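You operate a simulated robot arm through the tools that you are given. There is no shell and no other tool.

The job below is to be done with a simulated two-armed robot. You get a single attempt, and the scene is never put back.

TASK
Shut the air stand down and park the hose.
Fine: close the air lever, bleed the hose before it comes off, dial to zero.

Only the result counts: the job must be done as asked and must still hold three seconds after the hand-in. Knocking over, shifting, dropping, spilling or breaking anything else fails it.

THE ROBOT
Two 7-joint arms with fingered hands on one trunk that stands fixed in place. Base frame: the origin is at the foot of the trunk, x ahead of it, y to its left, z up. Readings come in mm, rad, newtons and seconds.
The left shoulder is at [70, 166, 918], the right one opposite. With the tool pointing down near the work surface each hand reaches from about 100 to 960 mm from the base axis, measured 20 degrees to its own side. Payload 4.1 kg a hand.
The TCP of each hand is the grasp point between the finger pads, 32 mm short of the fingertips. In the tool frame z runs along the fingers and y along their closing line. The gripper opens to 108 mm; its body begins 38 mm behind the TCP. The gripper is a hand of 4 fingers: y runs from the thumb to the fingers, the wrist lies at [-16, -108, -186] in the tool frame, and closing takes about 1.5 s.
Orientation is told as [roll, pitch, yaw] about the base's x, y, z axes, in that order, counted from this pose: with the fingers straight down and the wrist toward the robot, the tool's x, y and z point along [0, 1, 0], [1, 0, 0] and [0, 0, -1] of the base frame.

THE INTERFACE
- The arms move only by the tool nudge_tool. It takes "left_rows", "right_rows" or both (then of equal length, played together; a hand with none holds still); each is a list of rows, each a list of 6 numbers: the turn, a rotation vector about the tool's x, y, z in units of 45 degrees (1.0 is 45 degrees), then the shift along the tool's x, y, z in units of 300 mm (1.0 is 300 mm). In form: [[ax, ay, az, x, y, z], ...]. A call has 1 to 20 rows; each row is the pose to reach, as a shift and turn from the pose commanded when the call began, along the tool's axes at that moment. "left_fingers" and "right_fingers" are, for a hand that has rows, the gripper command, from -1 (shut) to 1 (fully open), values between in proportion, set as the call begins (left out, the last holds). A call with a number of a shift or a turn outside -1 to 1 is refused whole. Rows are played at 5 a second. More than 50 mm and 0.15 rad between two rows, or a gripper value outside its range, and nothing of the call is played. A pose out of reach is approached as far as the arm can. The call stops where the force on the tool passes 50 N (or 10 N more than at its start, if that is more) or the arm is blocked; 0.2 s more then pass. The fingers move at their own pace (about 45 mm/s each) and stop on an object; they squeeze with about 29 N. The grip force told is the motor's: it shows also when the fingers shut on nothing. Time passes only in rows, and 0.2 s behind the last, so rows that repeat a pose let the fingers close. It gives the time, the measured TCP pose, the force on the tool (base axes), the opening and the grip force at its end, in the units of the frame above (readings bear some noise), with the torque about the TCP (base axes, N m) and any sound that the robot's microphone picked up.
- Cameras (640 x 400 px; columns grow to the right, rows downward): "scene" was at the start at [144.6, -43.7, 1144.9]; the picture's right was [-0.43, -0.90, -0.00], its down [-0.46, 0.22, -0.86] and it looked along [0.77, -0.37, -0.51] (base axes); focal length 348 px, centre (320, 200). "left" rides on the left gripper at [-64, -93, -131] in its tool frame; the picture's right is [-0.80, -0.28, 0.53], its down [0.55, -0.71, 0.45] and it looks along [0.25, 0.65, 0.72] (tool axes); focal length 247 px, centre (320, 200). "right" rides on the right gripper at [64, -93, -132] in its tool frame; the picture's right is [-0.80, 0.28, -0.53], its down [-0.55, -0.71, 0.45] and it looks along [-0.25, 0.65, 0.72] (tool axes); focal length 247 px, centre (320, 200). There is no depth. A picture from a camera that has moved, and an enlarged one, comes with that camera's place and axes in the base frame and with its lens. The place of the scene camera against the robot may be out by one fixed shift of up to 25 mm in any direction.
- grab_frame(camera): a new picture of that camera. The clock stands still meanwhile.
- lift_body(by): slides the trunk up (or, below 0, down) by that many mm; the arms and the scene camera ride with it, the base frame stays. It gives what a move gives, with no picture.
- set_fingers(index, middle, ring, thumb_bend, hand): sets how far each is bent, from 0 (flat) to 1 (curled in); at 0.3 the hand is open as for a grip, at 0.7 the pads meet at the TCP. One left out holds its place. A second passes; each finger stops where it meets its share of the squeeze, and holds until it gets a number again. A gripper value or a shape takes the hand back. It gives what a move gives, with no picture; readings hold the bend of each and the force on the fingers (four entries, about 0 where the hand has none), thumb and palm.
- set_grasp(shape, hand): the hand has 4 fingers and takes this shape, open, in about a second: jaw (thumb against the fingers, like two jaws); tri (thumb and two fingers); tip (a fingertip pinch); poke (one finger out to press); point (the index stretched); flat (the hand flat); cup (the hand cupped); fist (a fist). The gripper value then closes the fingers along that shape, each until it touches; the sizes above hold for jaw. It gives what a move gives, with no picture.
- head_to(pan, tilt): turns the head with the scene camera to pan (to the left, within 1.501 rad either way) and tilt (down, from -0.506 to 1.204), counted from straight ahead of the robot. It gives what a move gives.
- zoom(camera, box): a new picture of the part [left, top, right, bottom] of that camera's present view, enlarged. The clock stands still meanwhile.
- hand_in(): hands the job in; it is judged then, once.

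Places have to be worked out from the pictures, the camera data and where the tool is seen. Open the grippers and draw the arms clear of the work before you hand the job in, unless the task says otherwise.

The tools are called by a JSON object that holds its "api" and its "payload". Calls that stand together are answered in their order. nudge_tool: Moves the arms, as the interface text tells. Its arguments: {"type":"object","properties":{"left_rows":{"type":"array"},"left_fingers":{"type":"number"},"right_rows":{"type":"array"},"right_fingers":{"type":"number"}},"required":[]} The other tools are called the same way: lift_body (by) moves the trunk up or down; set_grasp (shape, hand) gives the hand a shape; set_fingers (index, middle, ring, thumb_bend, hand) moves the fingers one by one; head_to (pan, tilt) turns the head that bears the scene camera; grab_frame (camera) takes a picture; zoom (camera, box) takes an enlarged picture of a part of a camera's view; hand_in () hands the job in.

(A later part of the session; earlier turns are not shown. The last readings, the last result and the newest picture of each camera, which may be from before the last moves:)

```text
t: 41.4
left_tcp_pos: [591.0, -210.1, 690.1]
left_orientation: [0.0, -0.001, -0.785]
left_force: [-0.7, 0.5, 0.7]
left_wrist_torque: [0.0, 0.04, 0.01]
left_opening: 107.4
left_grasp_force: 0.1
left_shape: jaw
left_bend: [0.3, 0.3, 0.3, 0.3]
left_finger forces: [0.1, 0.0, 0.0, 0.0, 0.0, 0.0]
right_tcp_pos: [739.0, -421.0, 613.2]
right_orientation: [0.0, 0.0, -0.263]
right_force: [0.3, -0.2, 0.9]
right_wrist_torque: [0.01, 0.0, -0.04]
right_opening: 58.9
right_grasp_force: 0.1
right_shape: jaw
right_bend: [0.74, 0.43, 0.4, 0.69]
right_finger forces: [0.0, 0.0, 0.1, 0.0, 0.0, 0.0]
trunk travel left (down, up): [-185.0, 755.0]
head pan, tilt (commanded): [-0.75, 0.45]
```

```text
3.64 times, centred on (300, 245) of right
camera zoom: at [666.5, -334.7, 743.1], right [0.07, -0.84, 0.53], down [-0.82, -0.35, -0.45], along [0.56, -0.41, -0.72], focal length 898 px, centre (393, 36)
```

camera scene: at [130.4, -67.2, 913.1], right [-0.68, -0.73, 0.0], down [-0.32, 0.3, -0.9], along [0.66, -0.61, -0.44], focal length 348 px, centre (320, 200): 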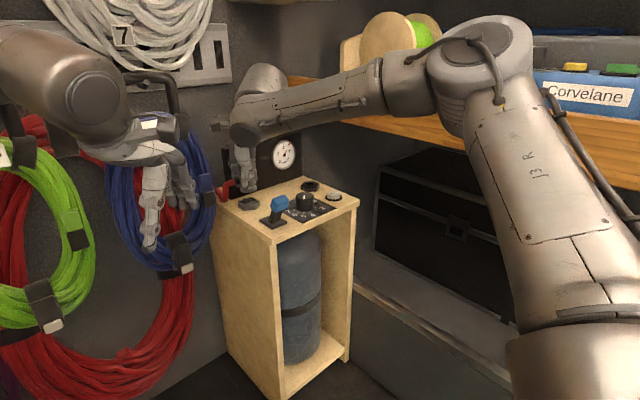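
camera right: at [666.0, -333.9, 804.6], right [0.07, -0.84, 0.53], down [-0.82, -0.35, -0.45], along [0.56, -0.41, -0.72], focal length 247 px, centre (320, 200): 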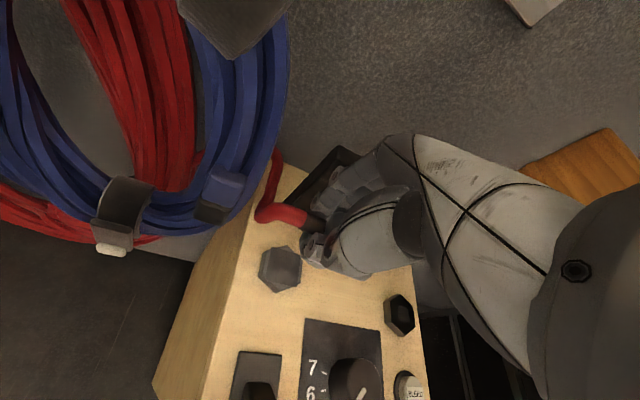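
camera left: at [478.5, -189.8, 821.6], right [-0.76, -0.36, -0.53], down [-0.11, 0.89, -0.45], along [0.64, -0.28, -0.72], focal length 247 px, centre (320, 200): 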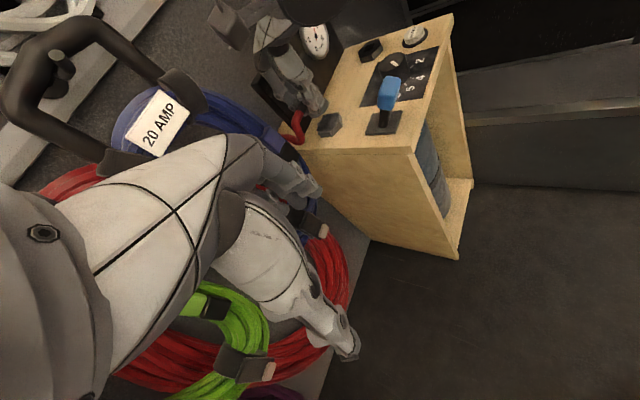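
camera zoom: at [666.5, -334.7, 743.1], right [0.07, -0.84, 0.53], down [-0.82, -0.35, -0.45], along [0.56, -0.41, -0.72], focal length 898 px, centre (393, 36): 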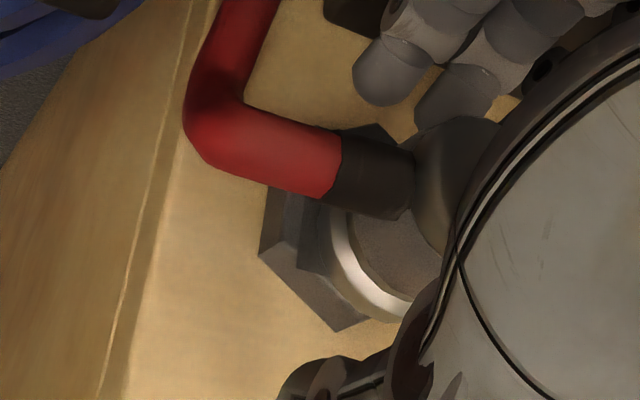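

The coupling has settled. I'll check its centring on the hex with the tight zooms again.

{"api": "zoom", "payload": {"camera": "scene", "box": [240, 190, 265, 215]}}

{"api": "zoom", "payload": {"camera": "left", "box": [310, 95, 350, 140]}}

{"api": "zoom", "payload": {"camera": "right", "box": [260, 210, 340, 290]}}

```text
16.00 times, centred on (252, 202) of scene
camera zoom: at [130.7, -67.3, 913.0], right [-0.68, -0.73, 0.0], down [-0.32, 0.3, -0.9], along [0.66, -0.61, -0.44], focal length 5564 px, centre (1400, 160)
```

zoom: 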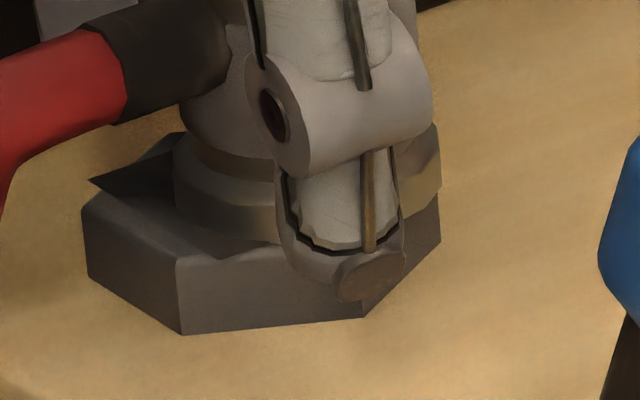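

```text
8.89 times, centred on (330, 118) of left
camera zoom: at [478.7, -189.8, 821.3], right [-0.76, -0.36, -0.53], down [-0.11, 0.89, -0.45], along [0.64, -0.28, -0.72], focal length 2195 px, centre (231, 933)
```

zoom: 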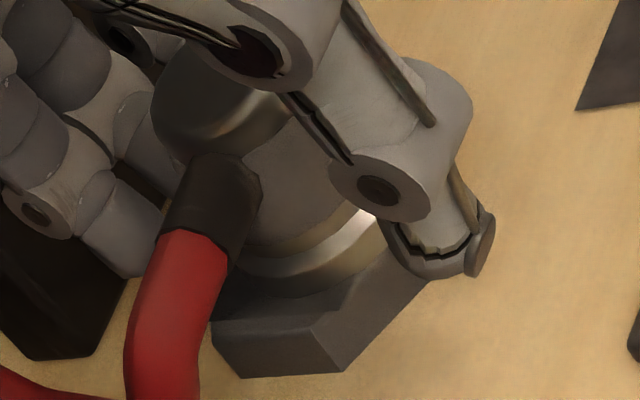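

```text
5.00 times, centred on (300, 250) of right
camera zoom: at [666.5, -334.7, 743.1], right [0.07, -0.84, 0.53], down [-0.82, -0.35, -0.45], along [0.56, -0.41, -0.72], focal length 1235 px, centre (420, -50)
```

zoom: 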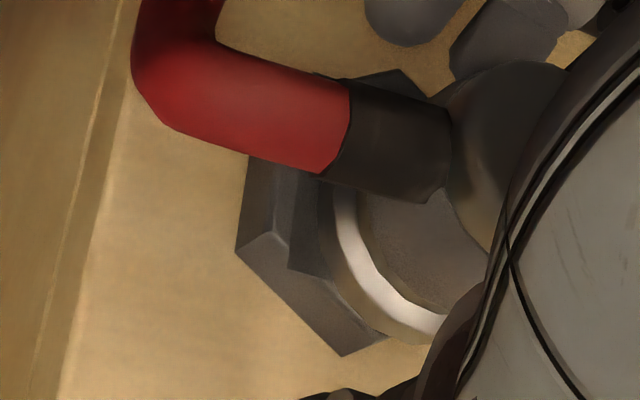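

The coupling got dragged about 6 mm toward the robot/right when the fingers opened (the index had wrapped its side) and it's not latched. I'll rise clear, then regrasp it higher and better centred so it can be set down properly.

{"api": "nudge_tool", "payload": {"right_rows": [[0, 0, 0, 0, 0, -0.03], [0, 0, 0, 0, 0, -0.1], [0, 0, 0, 0, 0, -0.18], [0, 0, 0, -0.034, 0.009, -0.26]], "right_fingers": 0.3}}

{"api": "zoom", "payload": {"camera": "scene", "box": [210, 120, 300, 230]}}

{"api": "zoom", "payload": {"camera": "left", "box": [260, 20, 380, 150]}}

{"api": "zoom", "payload": {"camera": "right", "box": [220, 150, 400, 310]}}

```text
t: 42.4
left_tcp_pos: [589.9, -209.3, 689.1]
left_orientation: [0.0, 0.002, -0.785]
left_force: [-0.6, 0.6, 0.1]
left_wrist_torque: [-0.01, -0.01, 0.0]
left_opening: 107.7
left_grasp_force: 0.1
left_shape: jaw
left_bend: [0.3, 0.3, 0.3, 0.3]
left_finger forces: [0.0, 0.1, 0.0, 0.0, 0.1, 0.1]
right_tcp_pos: [740.4, -430.4, 690.2]
right_orientation: [0.0, -0.001, -0.261]
right_force: [-0.3, 0.9, 0.3]
right_wrist_torque: [-0.01, -0.02, -0.01]
right_opening: 69.8
right_grasp_force: 0.2
right_shape: jaw
right_bend: [0.27, 0.39, 0.37, 0.64]
right_finger forces: [0.1, 0.1, 0.0, 0.0, 0.0, 0.0]
trunk travel left (down, up): [-185.0, 755.0]
head pan, tilt (commanded): [-0.75, 0.45]
```

```text
3.64 times, centred on (255, 175) of scene
camera zoom: at [130.6, -67.2, 913.0], right [-0.68, -0.73, 0.0], down [-0.32, 0.3, -0.9], along [0.66, -0.61, -0.44], focal length 1265 px, centre (556, 291)
```

zoom: 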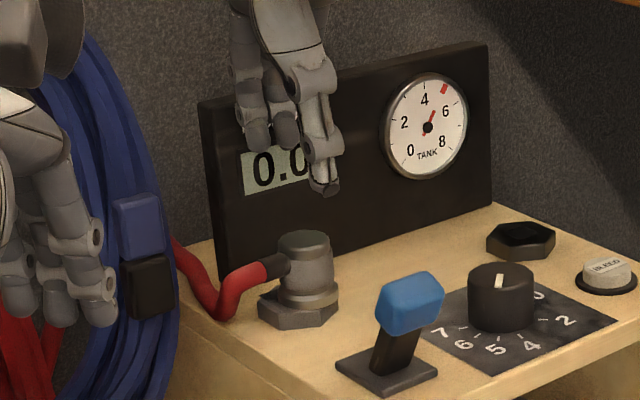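

```text
3.08 times, centred on (320, 85) of left
camera zoom: at [478.7, -189.7, 821.4], right [-0.76, -0.36, -0.53], down [-0.11, 0.89, -0.45], along [0.64, -0.28, -0.72], focal length 760 px, centre (320, 554)
```

zoom: 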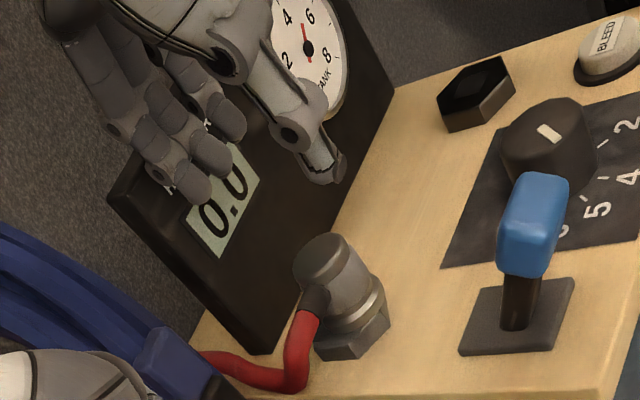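

```text
2.50 times, centred on (310, 230) of right
camera zoom: at [666.4, -344.8, 821.3], right [0.07, -0.84, 0.53], down [-0.82, -0.35, -0.45], along [0.56, -0.41, -0.72], focal length 617 px, centre (345, 125)
```

zoom: 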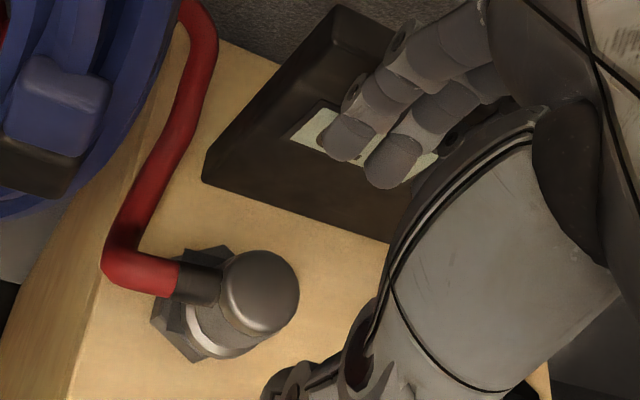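

The coupling stands on the hex, off-centre. Now that it's unobstructed, I'll measure its offset closely.

{"api": "zoom", "payload": {"camera": "scene", "box": [235, 180, 270, 215]}}

{"api": "zoom", "payload": {"camera": "left", "box": [310, 90, 350, 140]}}

{"api": "zoom", "payload": {"camera": "right", "box": [255, 240, 315, 300]}}

```text
11.43 times, centred on (252, 198) of scene
camera zoom: at [130.6, -67.2, 913.0], right [-0.68, -0.73, 0.0], down [-0.32, 0.3, -0.9], along [0.66, -0.61, -0.44], focal length 3974 px, centre (1091, 229)
```

zoom: 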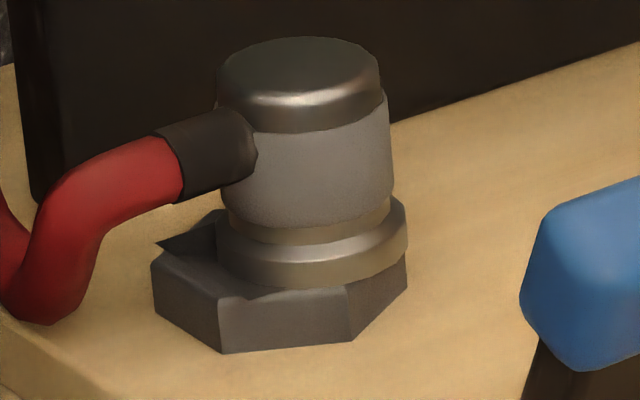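

```text
8.00 times, centred on (330, 115) of left
camera zoom: at [478.7, -189.7, 821.4], right [-0.76, -0.36, -0.53], down [-0.11, 0.89, -0.45], along [0.64, -0.28, -0.72], focal length 1976 px, centre (240, 880)
```

zoom: 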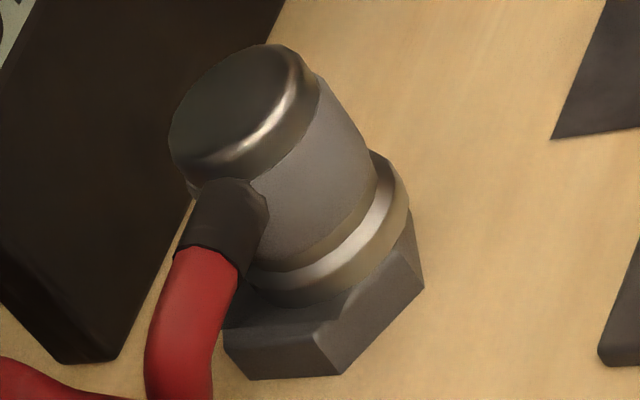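

```text
6.67 times, centred on (285, 270) of right
camera zoom: at [666.4, -344.8, 821.3], right [0.07, -0.84, 0.53], down [-0.82, -0.35, -0.45], along [0.56, -0.41, -0.72], focal length 1646 px, centre (553, -267)
```

zoom: 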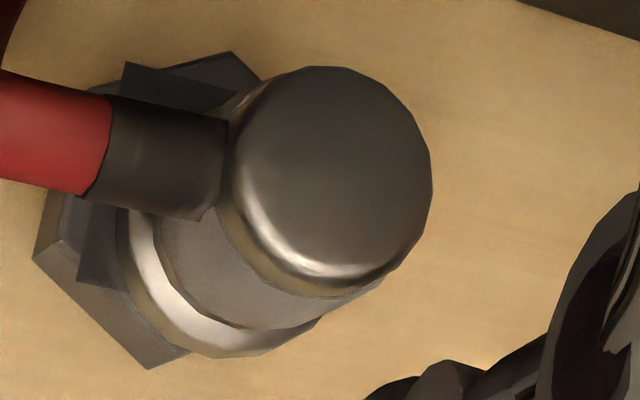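

Measured: the coupling axis is at ≈[744.5,-434.5], i.e. offset about (−5,−4) mm from the hex centre, standing upright. I descend with the hand centred on it and higher (TCP z≈622) for a fingertip grip.

{"api": "nudge_tool", "payload": {"right_rows": [[0, 0, 0, -0.003, -0.01, 0.07], [0, 0, 0, -0.003, -0.01, 0.14], [0, 0, 0, -0.003, -0.01, 0.19], [0, 0, 0, -0.003, -0.01, 0.227]]}}

{"api": "zoom", "payload": {"camera": "scene", "box": [230, 160, 280, 220]}}

{"api": "zoom", "payload": {"camera": "left", "box": [290, 60, 370, 150]}}

{"api": "zoom", "payload": {"camera": "right", "box": [230, 170, 370, 300]}}

```text
t: 43.4
left_tcp_pos: [589.9, -209.4, 690.5]
left_orientation: [0.001, 0.001, -0.786]
left_force: [0.5, -0.9, 0.0]
left_wrist_torque: [-0.05, -0.03, 0.0]
left_opening: 107.7
left_grasp_force: 0.1
left_shape: jaw
left_bend: [0.3, 0.3, 0.3, 0.3]
left_finger forces: [0.1, 0.1, 0.1, 0.0, 0.0, 0.0]
right_tcp_pos: [736.7, -431.3, 622.1]
right_orientation: [0.0, 0.0, -0.262]
right_force: [0.1, -0.5, -0.1]
right_wrist_torque: [0.0, -0.02, 0.0]
right_opening: 69.7
right_grasp_force: 0.0
right_shape: jaw
right_bend: [0.27, 0.39, 0.37, 0.64]
right_finger forces: [0.0, 0.0, 0.1, 0.0, 0.0, 0.1]
trunk travel left (down, up): [-185.0, 755.0]
head pan, tilt (commanded): [-0.75, 0.45]
```

```text
6.67 times, centred on (255, 190) of scene
camera zoom: at [130.7, -67.4, 913.0], right [-0.68, -0.73, 0.0], down [-0.32, 0.3, -0.9], along [0.66, -0.61, -0.44], focal length 2318 px, centre (753, 267)
```

zoom: 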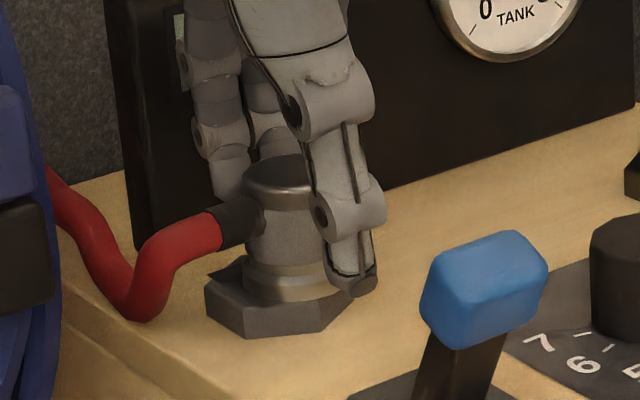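

```text
4.44 times, centred on (330, 105) of left
camera zoom: at [478.8, -189.9, 821.3], right [-0.76, -0.36, -0.53], down [-0.11, 0.89, -0.45], along [0.63, -0.28, -0.72], focal length 1098 px, centre (276, 622)
```

zoom: 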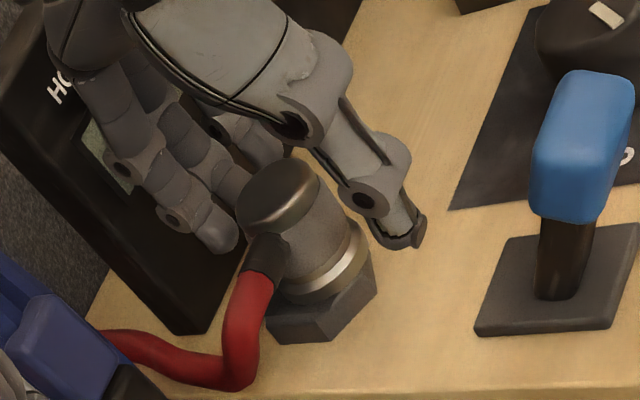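

```text
3.08 times, centred on (300, 235) of right
camera zoom: at [662.8, -344.9, 752.9], right [0.07, -0.84, 0.53], down [-0.82, -0.35, -0.45], along [0.56, -0.41, -0.72], focal length 760 px, centre (382, 92)
```

zoom: 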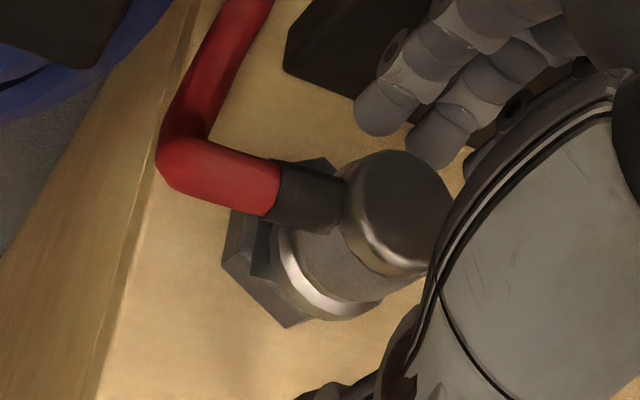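

The fingers straddle the coupling properly. I close the hand.

{"api": "nudge_tool", "payload": {"right_rows": [[0, 0, 0, 0, 0, 0], [0, 0, 0, 0, 0, 0], [0, 0, 0, 0, 0, 0], [0, 0, 0, 0, 0, 0], [0, 0, 0, 0, 0, 0], [0, 0, 0, 0, 0, 0], [0, 0, 0, 0, 0, 0], [0, 0, 0, 0, 0, 0], [0, 0, 0, 0, 0, 0]], "right_fingers": -1}}

{"api": "zoom", "payload": {"camera": "scene", "box": [230, 160, 280, 220]}}

{"api": "zoom", "payload": {"camera": "left", "box": [290, 60, 370, 150]}}

{"api": "zoom", "payload": {"camera": "right", "box": [230, 170, 370, 300]}}

```text
t: 45.4
left_tcp_pos: [589.5, -210.5, 691.4]
left_orientation: [0.001, -0.001, -0.785]
left_force: [0.4, -0.1, 0.1]
left_wrist_torque: [-0.02, -0.01, 0.0]
left_opening: 107.7
left_grasp_force: 0.1
left_shape: jaw
left_bend: [0.3, 0.3, 0.3, 0.3]
left_finger forces: [0.0, 0.0, 0.0, 0.0, 0.0, 0.0]
right_tcp_pos: [737.1, -430.3, 622.1]
right_orientation: [0.0, 0.001, -0.261]
right_force: [0.3, -0.7, 0.6]
right_wrist_torque: [0.0, -0.01, 0.01]
right_opening: 24.4
right_grasp_force: 28.8
right_shape: jaw
right_bend: [0.73, 0.57, 0.63, 0.75]
right_finger forces: [16.2, 7.6, 0.0, 0.0, 24.8, 0.1]
trunk travel left (down, up): [-185.0, 755.0]
head pan, tilt (commanded): [-0.75, 0.45]
```

```text
6.67 times, centred on (255, 190) of scene
camera zoom: at [130.7, -67.3, 913.0], right [-0.68, -0.73, 0.0], down [-0.32, 0.3, -0.9], along [0.66, -0.61, -0.44], focal length 2318 px, centre (753, 267)
```

zoom: 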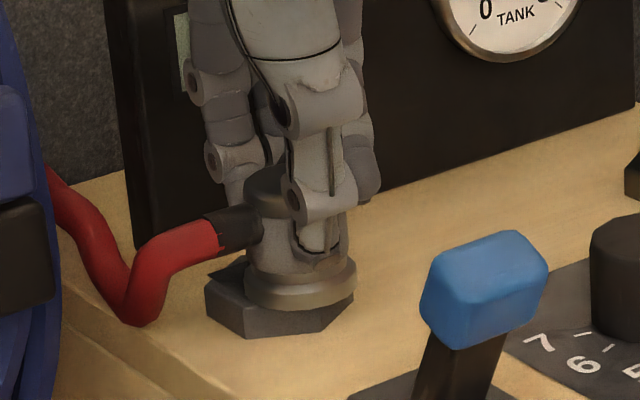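

```text
4.44 times, centred on (330, 105) of left
camera zoom: at [478.8, -189.8, 821.3], right [-0.76, -0.36, -0.53], down [-0.11, 0.89, -0.45], along [0.64, -0.28, -0.72], focal length 1098 px, centre (276, 622)
```

zoom: 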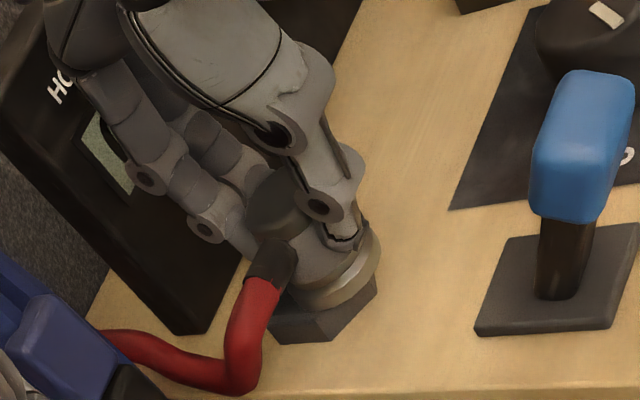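

```text
3.08 times, centred on (300, 235) of right
camera zoom: at [662.8, -345.0, 752.9], right [0.07, -0.84, 0.53], down [-0.82, -0.35, -0.45], along [0.56, -0.41, -0.72], focal length 760 px, centre (382, 92)
```

zoom: 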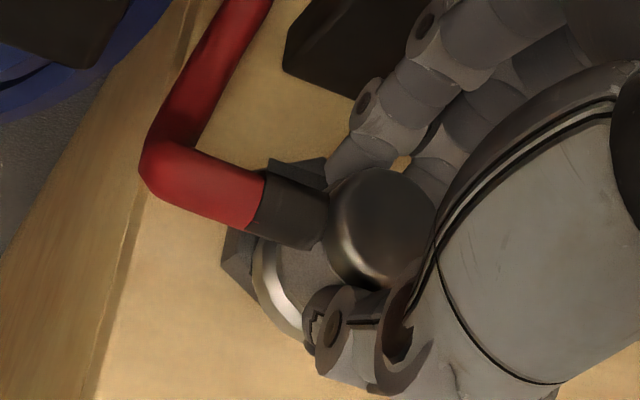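

Gripped with thumb, index and middle. I lift 12 mm and measure the flange against the hex.

{"api": "nudge_tool", "payload": {"right_rows": [[0, 0, 0, 0, 0, -0.015], [0, 0, 0, 0, 0, -0.03], [0, 0, 0, 0, 0, -0.04]]}}

{"api": "zoom", "payload": {"camera": "scene", "box": [235, 180, 270, 215]}}

{"api": "zoom", "payload": {"camera": "left", "box": [310, 90, 350, 140]}}

{"api": "zoom", "payload": {"camera": "right", "box": [240, 190, 340, 300]}}

```text
t: 46.2
left_tcp_pos: [590.8, -209.5, 690.1]
left_orientation: [0.001, 0.0, -0.786]
left_force: [-0.2, 0.1, -1.3]
left_wrist_torque: [0.04, 0.0, -0.01]
left_opening: 107.5
left_grasp_force: 0.1
left_shape: jaw
left_bend: [0.3, 0.3, 0.3, 0.3]
left_finger forces: [0.1, 0.1, 0.1, 0.0, 0.1, 0.0]
right_tcp_pos: [736.1, -431.8, 634.8]
right_orientation: [0.002, 0.0, -0.261]
right_force: [-0.5, -0.1, -0.3]
right_wrist_torque: [-0.03, -0.02, 0.01]
right_opening: 24.3
right_grasp_force: 28.9
right_shape: jaw
right_bend: [0.73, 0.57, 0.63, 0.75]
right_finger forces: [16.3, 7.8, 0.0, 0.1, 24.6, 0.0]
trunk travel left (down, up): [-185.0, 755.0]
head pan, tilt (commanded): [-0.75, 0.45]
```

```text
11.43 times, centred on (252, 198) of scene
camera zoom: at [130.7, -67.3, 913.0], right [-0.68, -0.73, 0.0], down [-0.32, 0.3, -0.9], along [0.66, -0.61, -0.44], focal length 3974 px, centre (1091, 229)
```

zoom: 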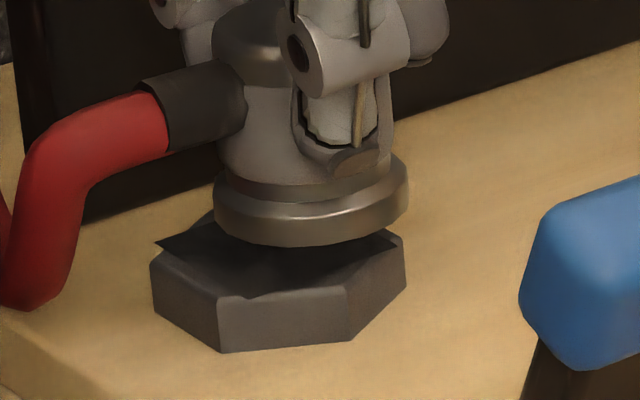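

```text
8.00 times, centred on (330, 115) of left
camera zoom: at [478.8, -189.8, 821.3], right [-0.76, -0.36, -0.53], down [-0.11, 0.89, -0.45], along [0.63, -0.28, -0.72], focal length 1976 px, centre (240, 880)
```

zoom: 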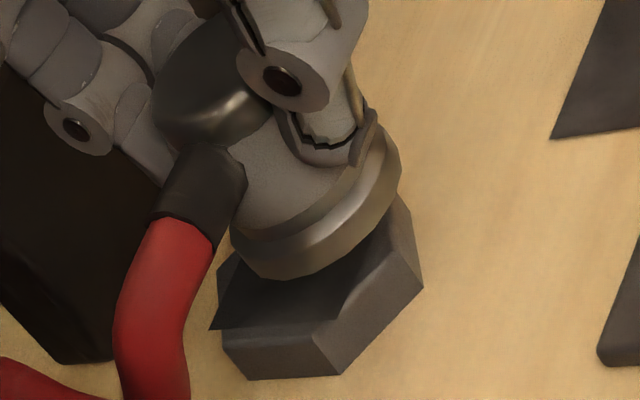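

```text
3.64 times, centred on (290, 245) of right
camera zoom: at [663.1, -345.3, 765.0], right [0.07, -0.84, 0.53], down [-0.82, -0.35, -0.45], along [0.56, -0.41, -0.72], focal length 898 px, centre (429, 36)
```

zoom: 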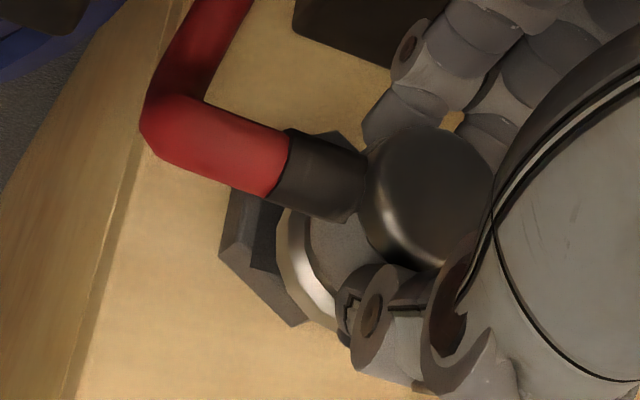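

From both views the held flange must move about (+9.7,+2.4) mm to be over the hex centre. I shift it there at this height and re-measure.

{"api": "nudge_tool", "payload": {"right_rows": [[0, 0, 0, 0.008, 0.015, 0], [0, 0, 0, 0.016, 0.029, 0], [0, 0, 0, 0.016, 0.029, 0.01]]}}

{"api": "zoom", "payload": {"camera": "scene", "box": [235, 180, 270, 215]}}

{"api": "zoom", "payload": {"camera": "left", "box": [310, 90, 350, 140]}}

{"api": "zoom", "payload": {"camera": "right", "box": [240, 190, 340, 300]}}

```text
t: 47.0
left_tcp_pos: [590.1, -209.0, 690.0]
left_orientation: [0.0, 0.001, -0.786]
left_force: [0.5, -0.3, -0.2]
left_wrist_torque: [0.02, 0.03, -0.01]
left_opening: 107.7
left_grasp_force: 0.1
left_shape: jaw
left_bend: [0.3, 0.3, 0.3, 0.3]
left_finger forces: [0.0, 0.2, 0.1, 0.0, 0.1, 0.1]
right_tcp_pos: [744.7, -428.1, 632.1]
right_orientation: [0.002, -0.002, -0.263]
right_force: [0.4, 0.1, -0.9]
right_wrist_torque: [0.01, -0.05, 0.01]
right_opening: 24.5
right_grasp_force: 29.5
right_shape: jaw
right_bend: [0.73, 0.57, 0.63, 0.75]
right_finger forces: [16.3, 7.7, 0.0, 0.0, 24.8, 0.0]
trunk travel left (down, up): [-185.0, 755.0]
head pan, tilt (commanded): [-0.75, 0.45]
```

```text
11.43 times, centred on (252, 198) of scene
camera zoom: at [130.8, -67.4, 913.0], right [-0.68, -0.73, 0.0], down [-0.32, 0.3, -0.9], along [0.66, -0.61, -0.44], focal length 3974 px, centre (1091, 229)
```

zoom: 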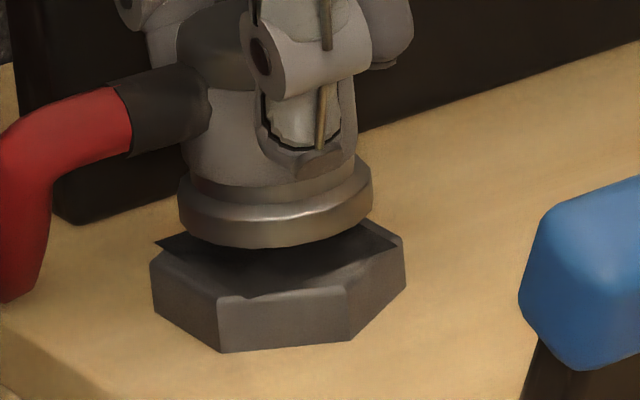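

```text
8.00 times, centred on (330, 115) of left
camera zoom: at [478.8, -189.9, 821.2], right [-0.76, -0.36, -0.53], down [-0.11, 0.89, -0.45], along [0.63, -0.28, -0.72], focal length 1976 px, centre (240, 880)
```

zoom: 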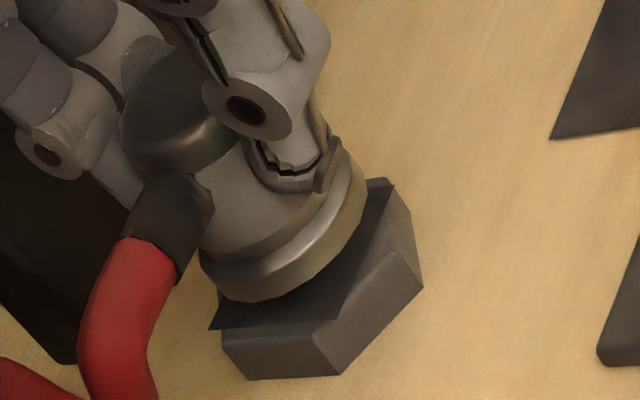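

```text
3.64 times, centred on (290, 245) of right
camera zoom: at [671.6, -342.8, 762.3], right [0.07, -0.84, 0.53], down [-0.82, -0.35, -0.45], along [0.56, -0.41, -0.72], focal length 898 px, centre (429, 36)
```

zoom: 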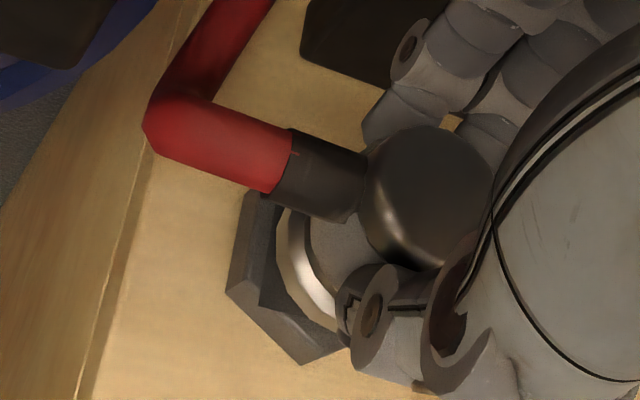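

Nearly centred: both views leave a residual of about (+3,−2) mm to correct. I apply it and lower to about 2 mm above the seat.

{"api": "nudge_tool", "payload": {"right_rows": [[0, 0, 0, -0.004, 0.0114, 0], [0, 0, 0, -0.004, 0.0114, 0.01], [0, 0, 0, -0.004, 0.0114, 0.02], [0, 0, 0, -0.004, 0.0114, 0.025]]}}

{"api": "zoom", "payload": {"camera": "scene", "box": [235, 180, 270, 215]}}

{"api": "zoom", "payload": {"camera": "left", "box": [310, 90, 350, 140]}}

```text
t: 48.0
left_tcp_pos: [590.9, -210.1, 689.5]
left_orientation: [-0.001, 0.001, -0.786]
left_force: [-0.4, 0.1, -0.6]
left_wrist_torque: [-0.01, 0.02, 0.03]
left_opening: 107.7
left_grasp_force: 0.2
left_shape: jaw
left_bend: [0.3, 0.3, 0.3, 0.3]
left_finger forces: [0.0, 0.0, 0.1, 0.1, 0.0, 0.0]
right_tcp_pos: [743.3, -431.1, 623.8]
right_orientation: [0.002, -0.002, -0.263]
right_force: [0.2, -0.3, -0.6]
right_wrist_torque: [-0.02, 0.03, -0.01]
right_opening: 24.6
right_grasp_force: 28.9
right_shape: jaw
right_bend: [0.73, 0.57, 0.63, 0.75]
right_finger forces: [16.3, 7.7, 0.0, 0.0, 24.8, 0.1]
right hand out of reach, approached as far as the arm can: row 1, 2, 3, 4
trunk travel left (down, up): [-185.0, 755.0]
head pan, tilt (commanded): [-0.75, 0.45]
```

```text
11.43 times, centred on (252, 198) of scene
camera zoom: at [130.7, -67.4, 913.0], right [-0.68, -0.73, 0.0], down [-0.32, 0.3, -0.9], along [0.66, -0.61, -0.44], focal length 3974 px, centre (1091, 229)
```

zoom: 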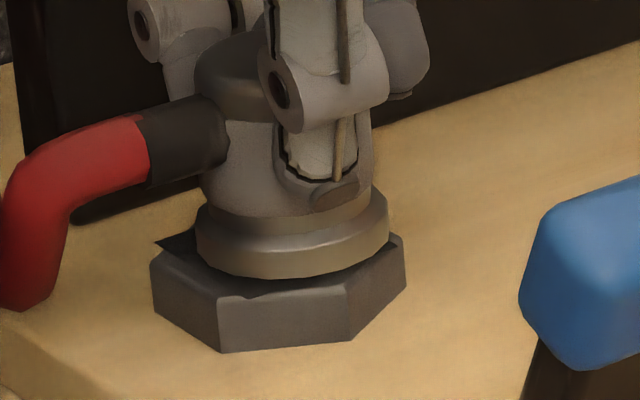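

```text
8.00 times, centred on (330, 115) of left
camera zoom: at [478.8, -189.9, 821.2], right [-0.76, -0.36, -0.53], down [-0.11, 0.89, -0.45], along [0.63, -0.28, -0.72], focal length 1976 px, centre (240, 880)
```

zoom: 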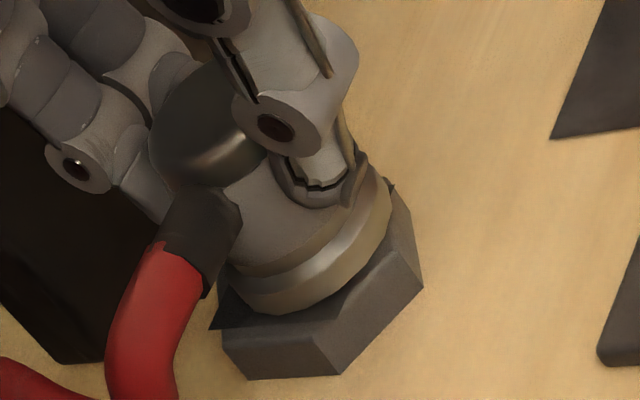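

The arm stopped ~3 mm short at its reach limit (coupling offset now about (−2.7,−2)). I'll raise 60 mm, lower the trunk another 60 mm to gain reach, and come back.

{"api": "nudge_tool", "payload": {"right_rows": [[0, 0, 0, 0, 0, -0.07], [0, 0, 0, 0, 0, -0.14], [0, 0, 0, 0, 0, -0.21]]}}

{"api": "lift_body", "payload": {"by": -60}}

{"api": "grab_frame", "payload": {"camera": "scene"}}

{"api": "grab_frame", "payload": {"camera": "left"}}

```text
t: 48.8
left_tcp_pos: [590.1, -209.4, 690.8]
left_orientation: [-0.001, 0.001, -0.785]
left_force: [0.1, -1.1, 0.1]
left_wrist_torque: [-0.02, -0.02, 0.01]
left_opening: 107.8
left_grasp_force: 0.1
left_shape: jaw
left_bend: [0.3, 0.3, 0.3, 0.3]
left_finger forces: [0.0, 0.0, 0.0, 0.1, 0.0, 0.1]
right_tcp_pos: [745.2, -429.8, 687.4]
right_orientation: [0.0, -0.001, -0.262]
right_force: [-0.1, 0.6, -0.7]
right_wrist_torque: [-0.03, 0.02, 0.0]
right_opening: 24.3
right_grasp_force: 29.3
right_shape: jaw
right_bend: [0.73, 0.57, 0.63, 0.75]
right_finger forces: [16.3, 7.8, 0.0, 0.1, 24.7, 0.0]
trunk travel left (down, up): [-185.0, 755.0]
head pan, tilt (commanded): [-0.75, 0.45]
```

```text
t: 49.8
left_tcp_pos: [589.1, -209.5, 631.5]
left_orientation: [0.0, 0.0, -0.784]
left_force: [-0.2, -0.5, -0.6]
left_wrist_torque: [0.03, -0.01, 0.01]
left_opening: 107.7
left_grasp_force: 0.1
left_shape: jaw
left_bend: [0.3, 0.3, 0.3, 0.3]
left_finger forces: [0.1, 0.0, 0.1, 0.0, 0.0, 0.0]
right_tcp_pos: [745.3, -431.1, 628.2]
right_orientation: [0.0, -0.001, -0.262]
right_force: [-0.6, 0.4, -0.7]
right_wrist_torque: [0.01, 0.02, -0.03]
right_opening: 24.7
right_grasp_force: 29.1
right_shape: jaw
right_bend: [0.73, 0.57, 0.63, 0.75]
right_finger forces: [16.5, 7.7, 0.0, 0.0, 24.6, 0.0]
trunk travel left (down, up): [-125.0, 815.0]
head pan, tilt (commanded): [-0.75, 0.45]
```

```text
taken
camera scene: at [130.5, -67.3, 853.1], right [-0.68, -0.73, 0.0], down [-0.32, 0.3, -0.9], along [0.66, -0.61, -0.44], focal length 348 px, centre (320, 200)
```

scene: 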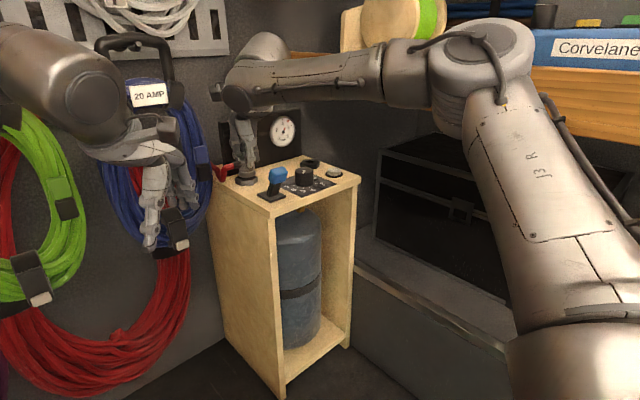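

```text
taken
camera left: at [478.6, -189.8, 761.5], right [-0.76, -0.36, -0.53], down [-0.11, 0.89, -0.45], along [0.64, -0.28, -0.72], focal length 247 px, centre (320, 200)
```

left: 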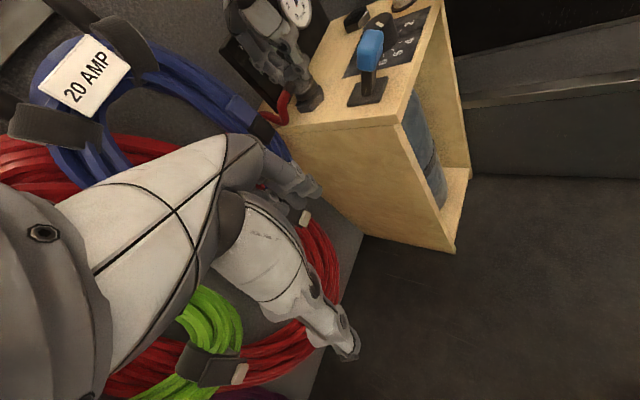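

The trunk is lower and the coupling is 5–6 mm above the seat. I take tight zooms to measure the offset again.

{"api": "zoom", "payload": {"camera": "scene", "box": [229, 160, 264, 195]}}

{"api": "zoom", "payload": {"camera": "left", "box": [285, 65, 335, 125]}}

{"api": "zoom", "payload": {"camera": "right", "box": [240, 190, 340, 300]}}

```text
11.43 times, centred on (246, 178) of scene
camera zoom: at [130.5, -67.3, 853.1], right [-0.68, -0.73, 0.0], down [-0.32, 0.3, -0.9], along [0.66, -0.61, -0.44], focal length 3974 px, centre (1160, 457)
```

zoom: 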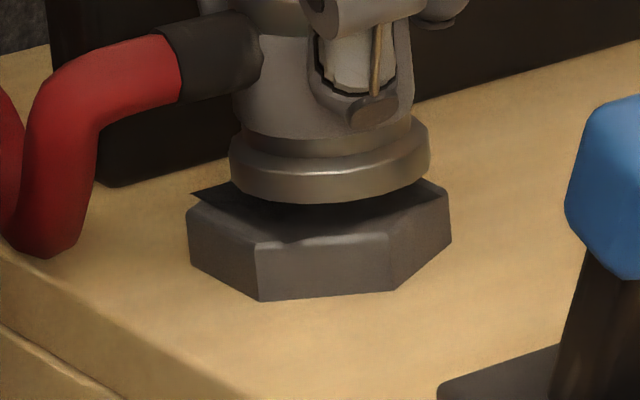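

```text
6.67 times, centred on (310, 95) of left
camera zoom: at [478.6, -189.8, 761.5], right [-0.76, -0.36, -0.53], down [-0.11, 0.89, -0.45], along [0.64, -0.28, -0.72], focal length 1646 px, centre (387, 900)
```

zoom: 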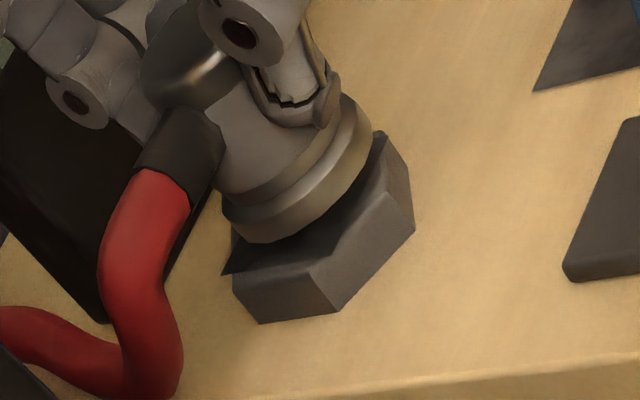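

```text
3.64 times, centred on (290, 245) of right
camera zoom: at [671.5, -345.1, 759.1], right [0.07, -0.84, 0.53], down [-0.82, -0.35, -0.45], along [0.56, -0.41, -0.72], focal length 898 px, centre (429, 36)
```

zoom: 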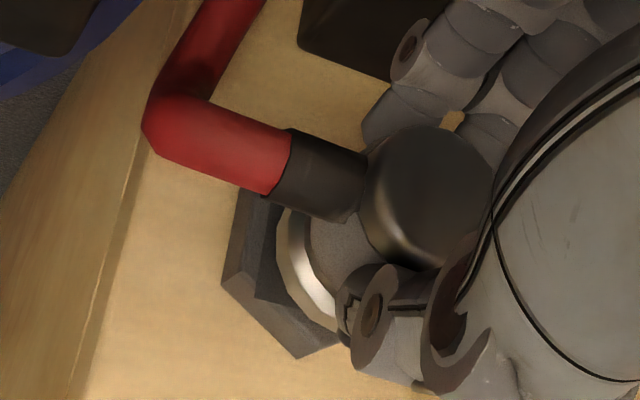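

Averaging the three views, the coupling needs about (+3.9,−0.5) mm. I apply that and lower until about 1 mm above the seat.

{"api": "nudge_tool", "payload": {"right_rows": [[0, 0, 0, 0.002, 0.013, 0], [0, 0, 0, 0.002, 0.013, 0.008], [0, 0, 0, 0.002, 0.013, 0.014]]}}

{"api": "zoom", "payload": {"camera": "scene", "box": [229, 160, 264, 195]}}

{"api": "zoom", "payload": {"camera": "left", "box": [285, 65, 335, 125]}}

{"api": "zoom", "payload": {"camera": "right", "box": [240, 190, 340, 300]}}

```text
t: 50.6
left_tcp_pos: [589.1, -208.4, 629.9]
left_orientation: [-0.002, 0.001, -0.785]
left_force: [0.0, 0.9, -0.8]
left_wrist_torque: [0.01, -0.02, 0.03]
left_opening: 107.7
left_grasp_force: 0.1
left_shape: jaw
left_bend: [0.3, 0.3, 0.3, 0.3]
left_finger forces: [0.1, 0.0, 0.1, 0.0, 0.0, 0.0]
right_tcp_pos: [747.2, -432.0, 623.3]
right_orientation: [-0.001, -0.002, -0.262]
right_force: [-0.4, -0.1, -0.8]
right_wrist_torque: [0.01, -0.01, 0.0]
right_opening: 24.4
right_grasp_force: 28.8
right_shape: jaw
right_bend: [0.73, 0.57, 0.63, 0.75]
right_finger forces: [16.3, 7.8, 0.0, 0.0, 24.7, 0.0]
trunk travel left (down, up): [-125.0, 815.0]
head pan, tilt (commanded): [-0.75, 0.45]
```

```text
11.43 times, centred on (246, 178) of scene
camera zoom: at [130.7, -67.3, 853.0], right [-0.68, -0.73, 0.0], down [-0.32, 0.3, -0.9], along [0.66, -0.61, -0.44], focal length 3974 px, centre (1160, 457)
```

zoom: 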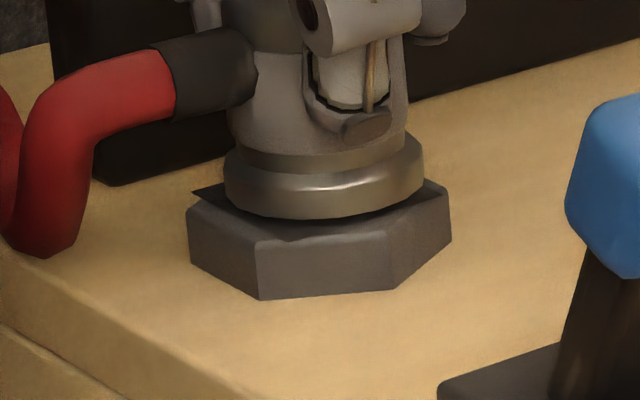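

```text
6.67 times, centred on (310, 95) of left
camera zoom: at [478.8, -189.9, 761.3], right [-0.76, -0.36, -0.53], down [-0.11, 0.89, -0.45], along [0.63, -0.28, -0.72], focal length 1646 px, centre (387, 900)
```

zoom: 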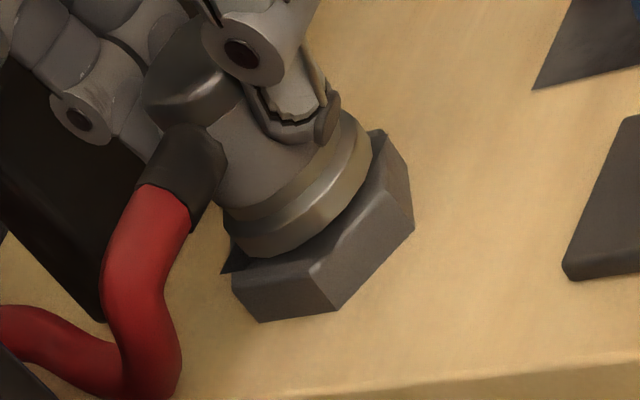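

```text
3.64 times, centred on (290, 245) of right
camera zoom: at [674.7, -345.5, 754.5], right [0.07, -0.84, 0.53], down [-0.82, -0.35, -0.45], along [0.56, -0.41, -0.72], focal length 898 px, centre (429, 36)
```

zoom: 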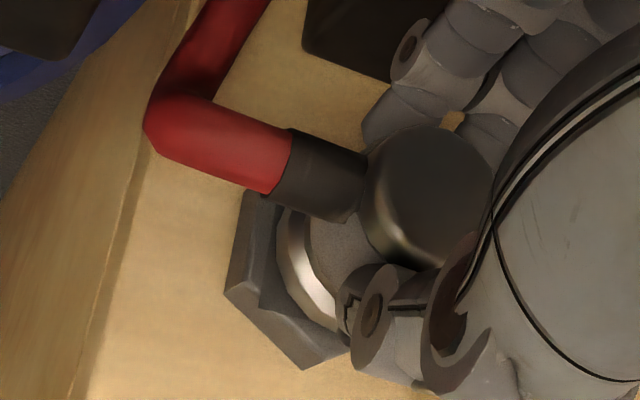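

The offset is now only about 1 mm. I apply a last +1.4 mm in y and lower gently onto the seat.

{"api": "nudge_tool", "payload": {"right_rows": [[0, 0, 0, 0.005, 0.0, 0], [0, 0, 0, 0.005, 0.0, 0.003], [0, 0, 0, 0.005, 0.0, 0.006], [0, 0, 0, 0.005, 0.0, 0.009], [0, 0, 0, 0.005, 0.0, 0.009]]}}

{"api": "zoom", "payload": {"camera": "scene", "box": [229, 160, 264, 195]}}

{"api": "zoom", "payload": {"camera": "left", "box": [285, 65, 335, 125]}}

```text
t: 51.8
left_tcp_pos: [589.8, -210.3, 631.1]
left_orientation: [-0.001, 0.0, -0.787]
left_force: [0.0, 0.1, 0.4]
left_wrist_torque: [-0.04, 0.0, 0.01]
left_opening: 107.8
left_grasp_force: 0.1
left_shape: jaw
left_bend: [0.3, 0.3, 0.3, 0.3]
left_finger forces: [0.1, 0.0, 0.0, 0.0, 0.0, 0.1]
right_tcp_pos: [748.5, -429.8, 621.2]
right_orientation: [0.003, -0.004, -0.264]
right_force: [0.5, -0.5, 2.0]
right_wrist_torque: [-0.01, -0.04, -0.02]
right_opening: 24.3
right_grasp_force: 28.7
right_shape: jaw
right_bend: [0.73, 0.57, 0.63, 0.75]
right_finger forces: [16.5, 8.1, 0.0, 0.0, 25.0, 0.1]
trunk travel left (down, up): [-125.0, 815.0]
head pan, tilt (commanded): [-0.75, 0.45]
```

```text
11.43 times, centred on (246, 178) of scene
camera zoom: at [130.5, -67.2, 853.1], right [-0.68, -0.73, 0.0], down [-0.32, 0.3, -0.9], along [0.66, -0.61, -0.44], focal length 3974 px, centre (1160, 457)
```

zoom: 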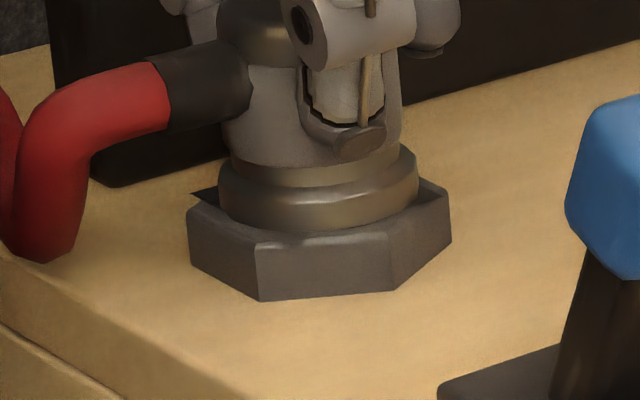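

```text
6.67 times, centred on (310, 95) of left
camera zoom: at [478.6, -189.7, 761.5], right [-0.76, -0.36, -0.53], down [-0.11, 0.89, -0.45], along [0.64, -0.28, -0.72], focal length 1646 px, centre (387, 900)
```

zoom: 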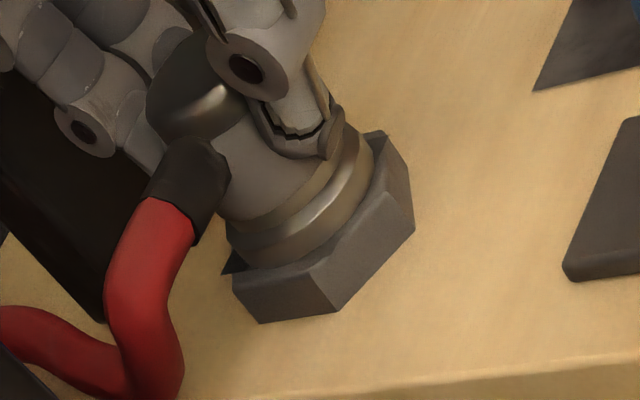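

The flange is now centred on the hex (318 vs 319 px) and touching with 2 N. I press a bit more firmly to see if it latches.

{"api": "nudge_tool", "payload": {"right_rows": [[0, 0, 0, 0, 0, 0.003], [0, 0, 0, 0, 0, 0.006], [0, 0, 0, 0, 0, 0.009], [0, 0, 0, 0, 0, 0.009]]}}

{"api": "zoom", "payload": {"camera": "scene", "box": [229, 160, 264, 195]}}

```text
t: 52.8
left_tcp_pos: [589.1, -208.8, 631.0]
left_orientation: [-0.001, -0.003, -0.785]
left_force: [-0.3, -0.1, -0.1]
left_wrist_torque: [0.02, 0.0, 0.01]
left_opening: 107.8
left_grasp_force: 0.0
left_shape: jaw
left_bend: [0.3, 0.3, 0.3, 0.3]
left_finger forces: [0.1, 0.0, 0.1, 0.0, 0.0, 0.1]
right_tcp_pos: [747.7, -430.0, 621.1]
right_orientation: [0.002, -0.005, -0.263]
right_force: [4.0, 0.6, 13.6]
right_wrist_torque: [-0.02, -0.27, 0.03]
right_opening: 25.2
right_grasp_force: 29.0
right_shape: jaw
right_bend: [0.73, 0.57, 0.63, 0.75]
right_finger forces: [19.3, 9.7, 0.0, 0.1, 26.1, 0.0]
trunk travel left (down, up): [-125.0, 815.0]
head pan, tilt (commanded): [-0.75, 0.45]
heard: snap
```

```text
11.43 times, centred on (246, 178) of scene
camera zoom: at [129.6, -66.5, 853.4], right [-0.68, -0.73, 0.0], down [-0.32, 0.3, -0.9], along [0.66, -0.61, -0.43], focal length 3974 px, centre (1160, 457)
```

zoom: 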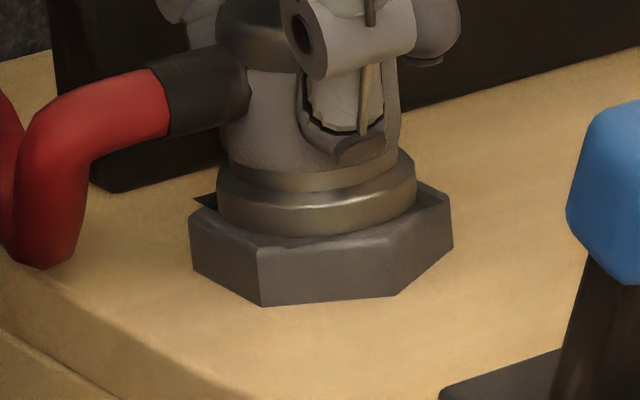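

A snap was heard – the coupling has latched on the park seat. I relieve the downward press first.

{"api": "nudge_tool", "payload": {"right_rows": [[0, 0, 0, 0, 0, -0.004], [0, 0, 0, 0, 0, -0.008], [0, 0, 0, 0, 0, -0.008]]}}

{"api": "set_fingers", "payload": {"hand": "right", "index": 0.35}}

{"api": "zoom", "payload": {"camera": "scene", "box": [229, 160, 264, 195]}}

{"api": "zoom", "payload": {"camera": "right", "box": [240, 190, 340, 300]}}

```text
t: 53.6
left_tcp_pos: [590.1, -208.4, 630.6]
left_orientation: [0.0, -0.002, -0.785]
left_force: [-0.1, 0.3, 0.9]
left_wrist_torque: [-0.02, 0.03, 0.02]
left_opening: 108.0
left_grasp_force: 0.0
left_shape: jaw
left_bend: [0.3, 0.3, 0.3, 0.3]
left_finger forces: [0.0, 0.0, 0.0, 0.0, 0.0, 0.0]
right_tcp_pos: [747.6, -429.7, 621.4]
right_orientation: [0.0, -0.002, -0.262]
right_force: [4.7, 2.1, 7.8]
right_wrist_torque: [0.04, -0.24, -0.02]
right_opening: 25.1
right_grasp_force: 29.0
right_shape: jaw
right_bend: [0.73, 0.57, 0.63, 0.75]
right_finger forces: [19.2, 9.1, 0.0, 0.0, 25.7, 0.0]
trunk travel left (down, up): [-125.0, 815.0]
head pan, tilt (commanded): [-0.75, 0.45]
```

```text
t: 54.6
left_tcp_pos: [588.0, -209.7, 629.8]
left_orientation: [0.0, -0.001, -0.785]
left_force: [-0.3, -0.1, 0.3]
left_wrist_torque: [-0.02, 0.02, 0.0]
left_opening: 107.5
left_grasp_force: 0.0
left_shape: jaw
left_bend: [0.3, 0.3, 0.3, 0.3]
left_finger forces: [0.0, 0.1, 0.0, 0.1, 0.1, 0.0]
right_tcp_pos: [746.6, -430.6, 622.7]
right_orientation: [0.0, -0.004, -0.262]
right_force: [-9.9, 0.3, 7.3]
right_wrist_torque: [-0.16, -0.15, -0.16]
right_opening: 41.7
right_grasp_force: 24.6
right_shape: fingers
right_bend: [0.38, 0.51, 0.63, 0.81]
right_finger forces: [3.4, 25.0, 0.0, 0.0, 20.6, 0.1]
trunk travel left (down, up): [-125.0, 815.0]
head pan, tilt (commanded): [-0.75, 0.45]
heard: snap
```

```text
11.43 times, centred on (246, 178) of scene
camera zoom: at [129.2, -67.0, 853.2], right [-0.68, -0.73, 0.0], down [-0.32, 0.3, -0.9], along [0.66, -0.61, -0.43], focal length 3974 px, centre (1160, 457)
```

zoom: 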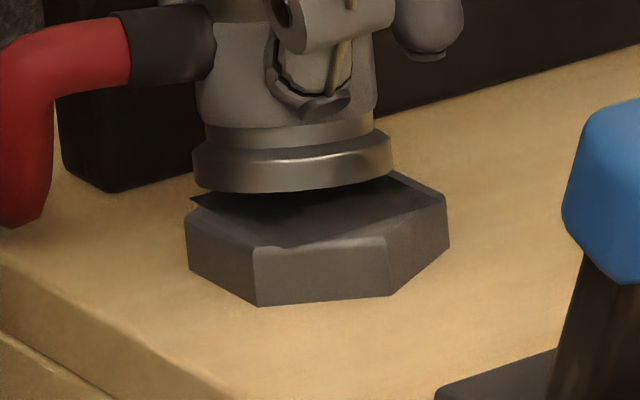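

```text
3.64 times, centred on (290, 245) of right
camera zoom: at [673.2, -344.4, 752.9], right [0.06, -0.84, 0.53], down [-0.82, -0.35, -0.45], along [0.56, -0.41, -0.72], focal length 898 px, centre (429, 36)
```

zoom: 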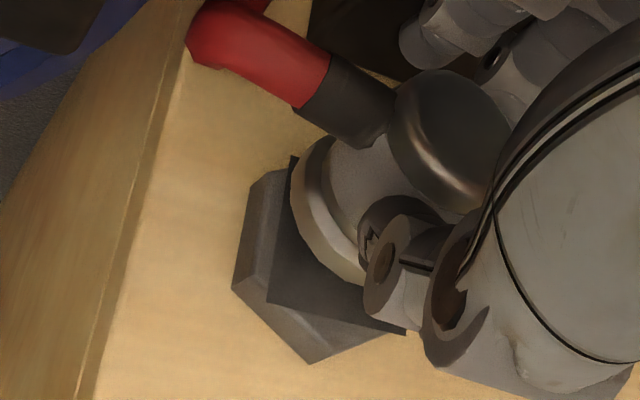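

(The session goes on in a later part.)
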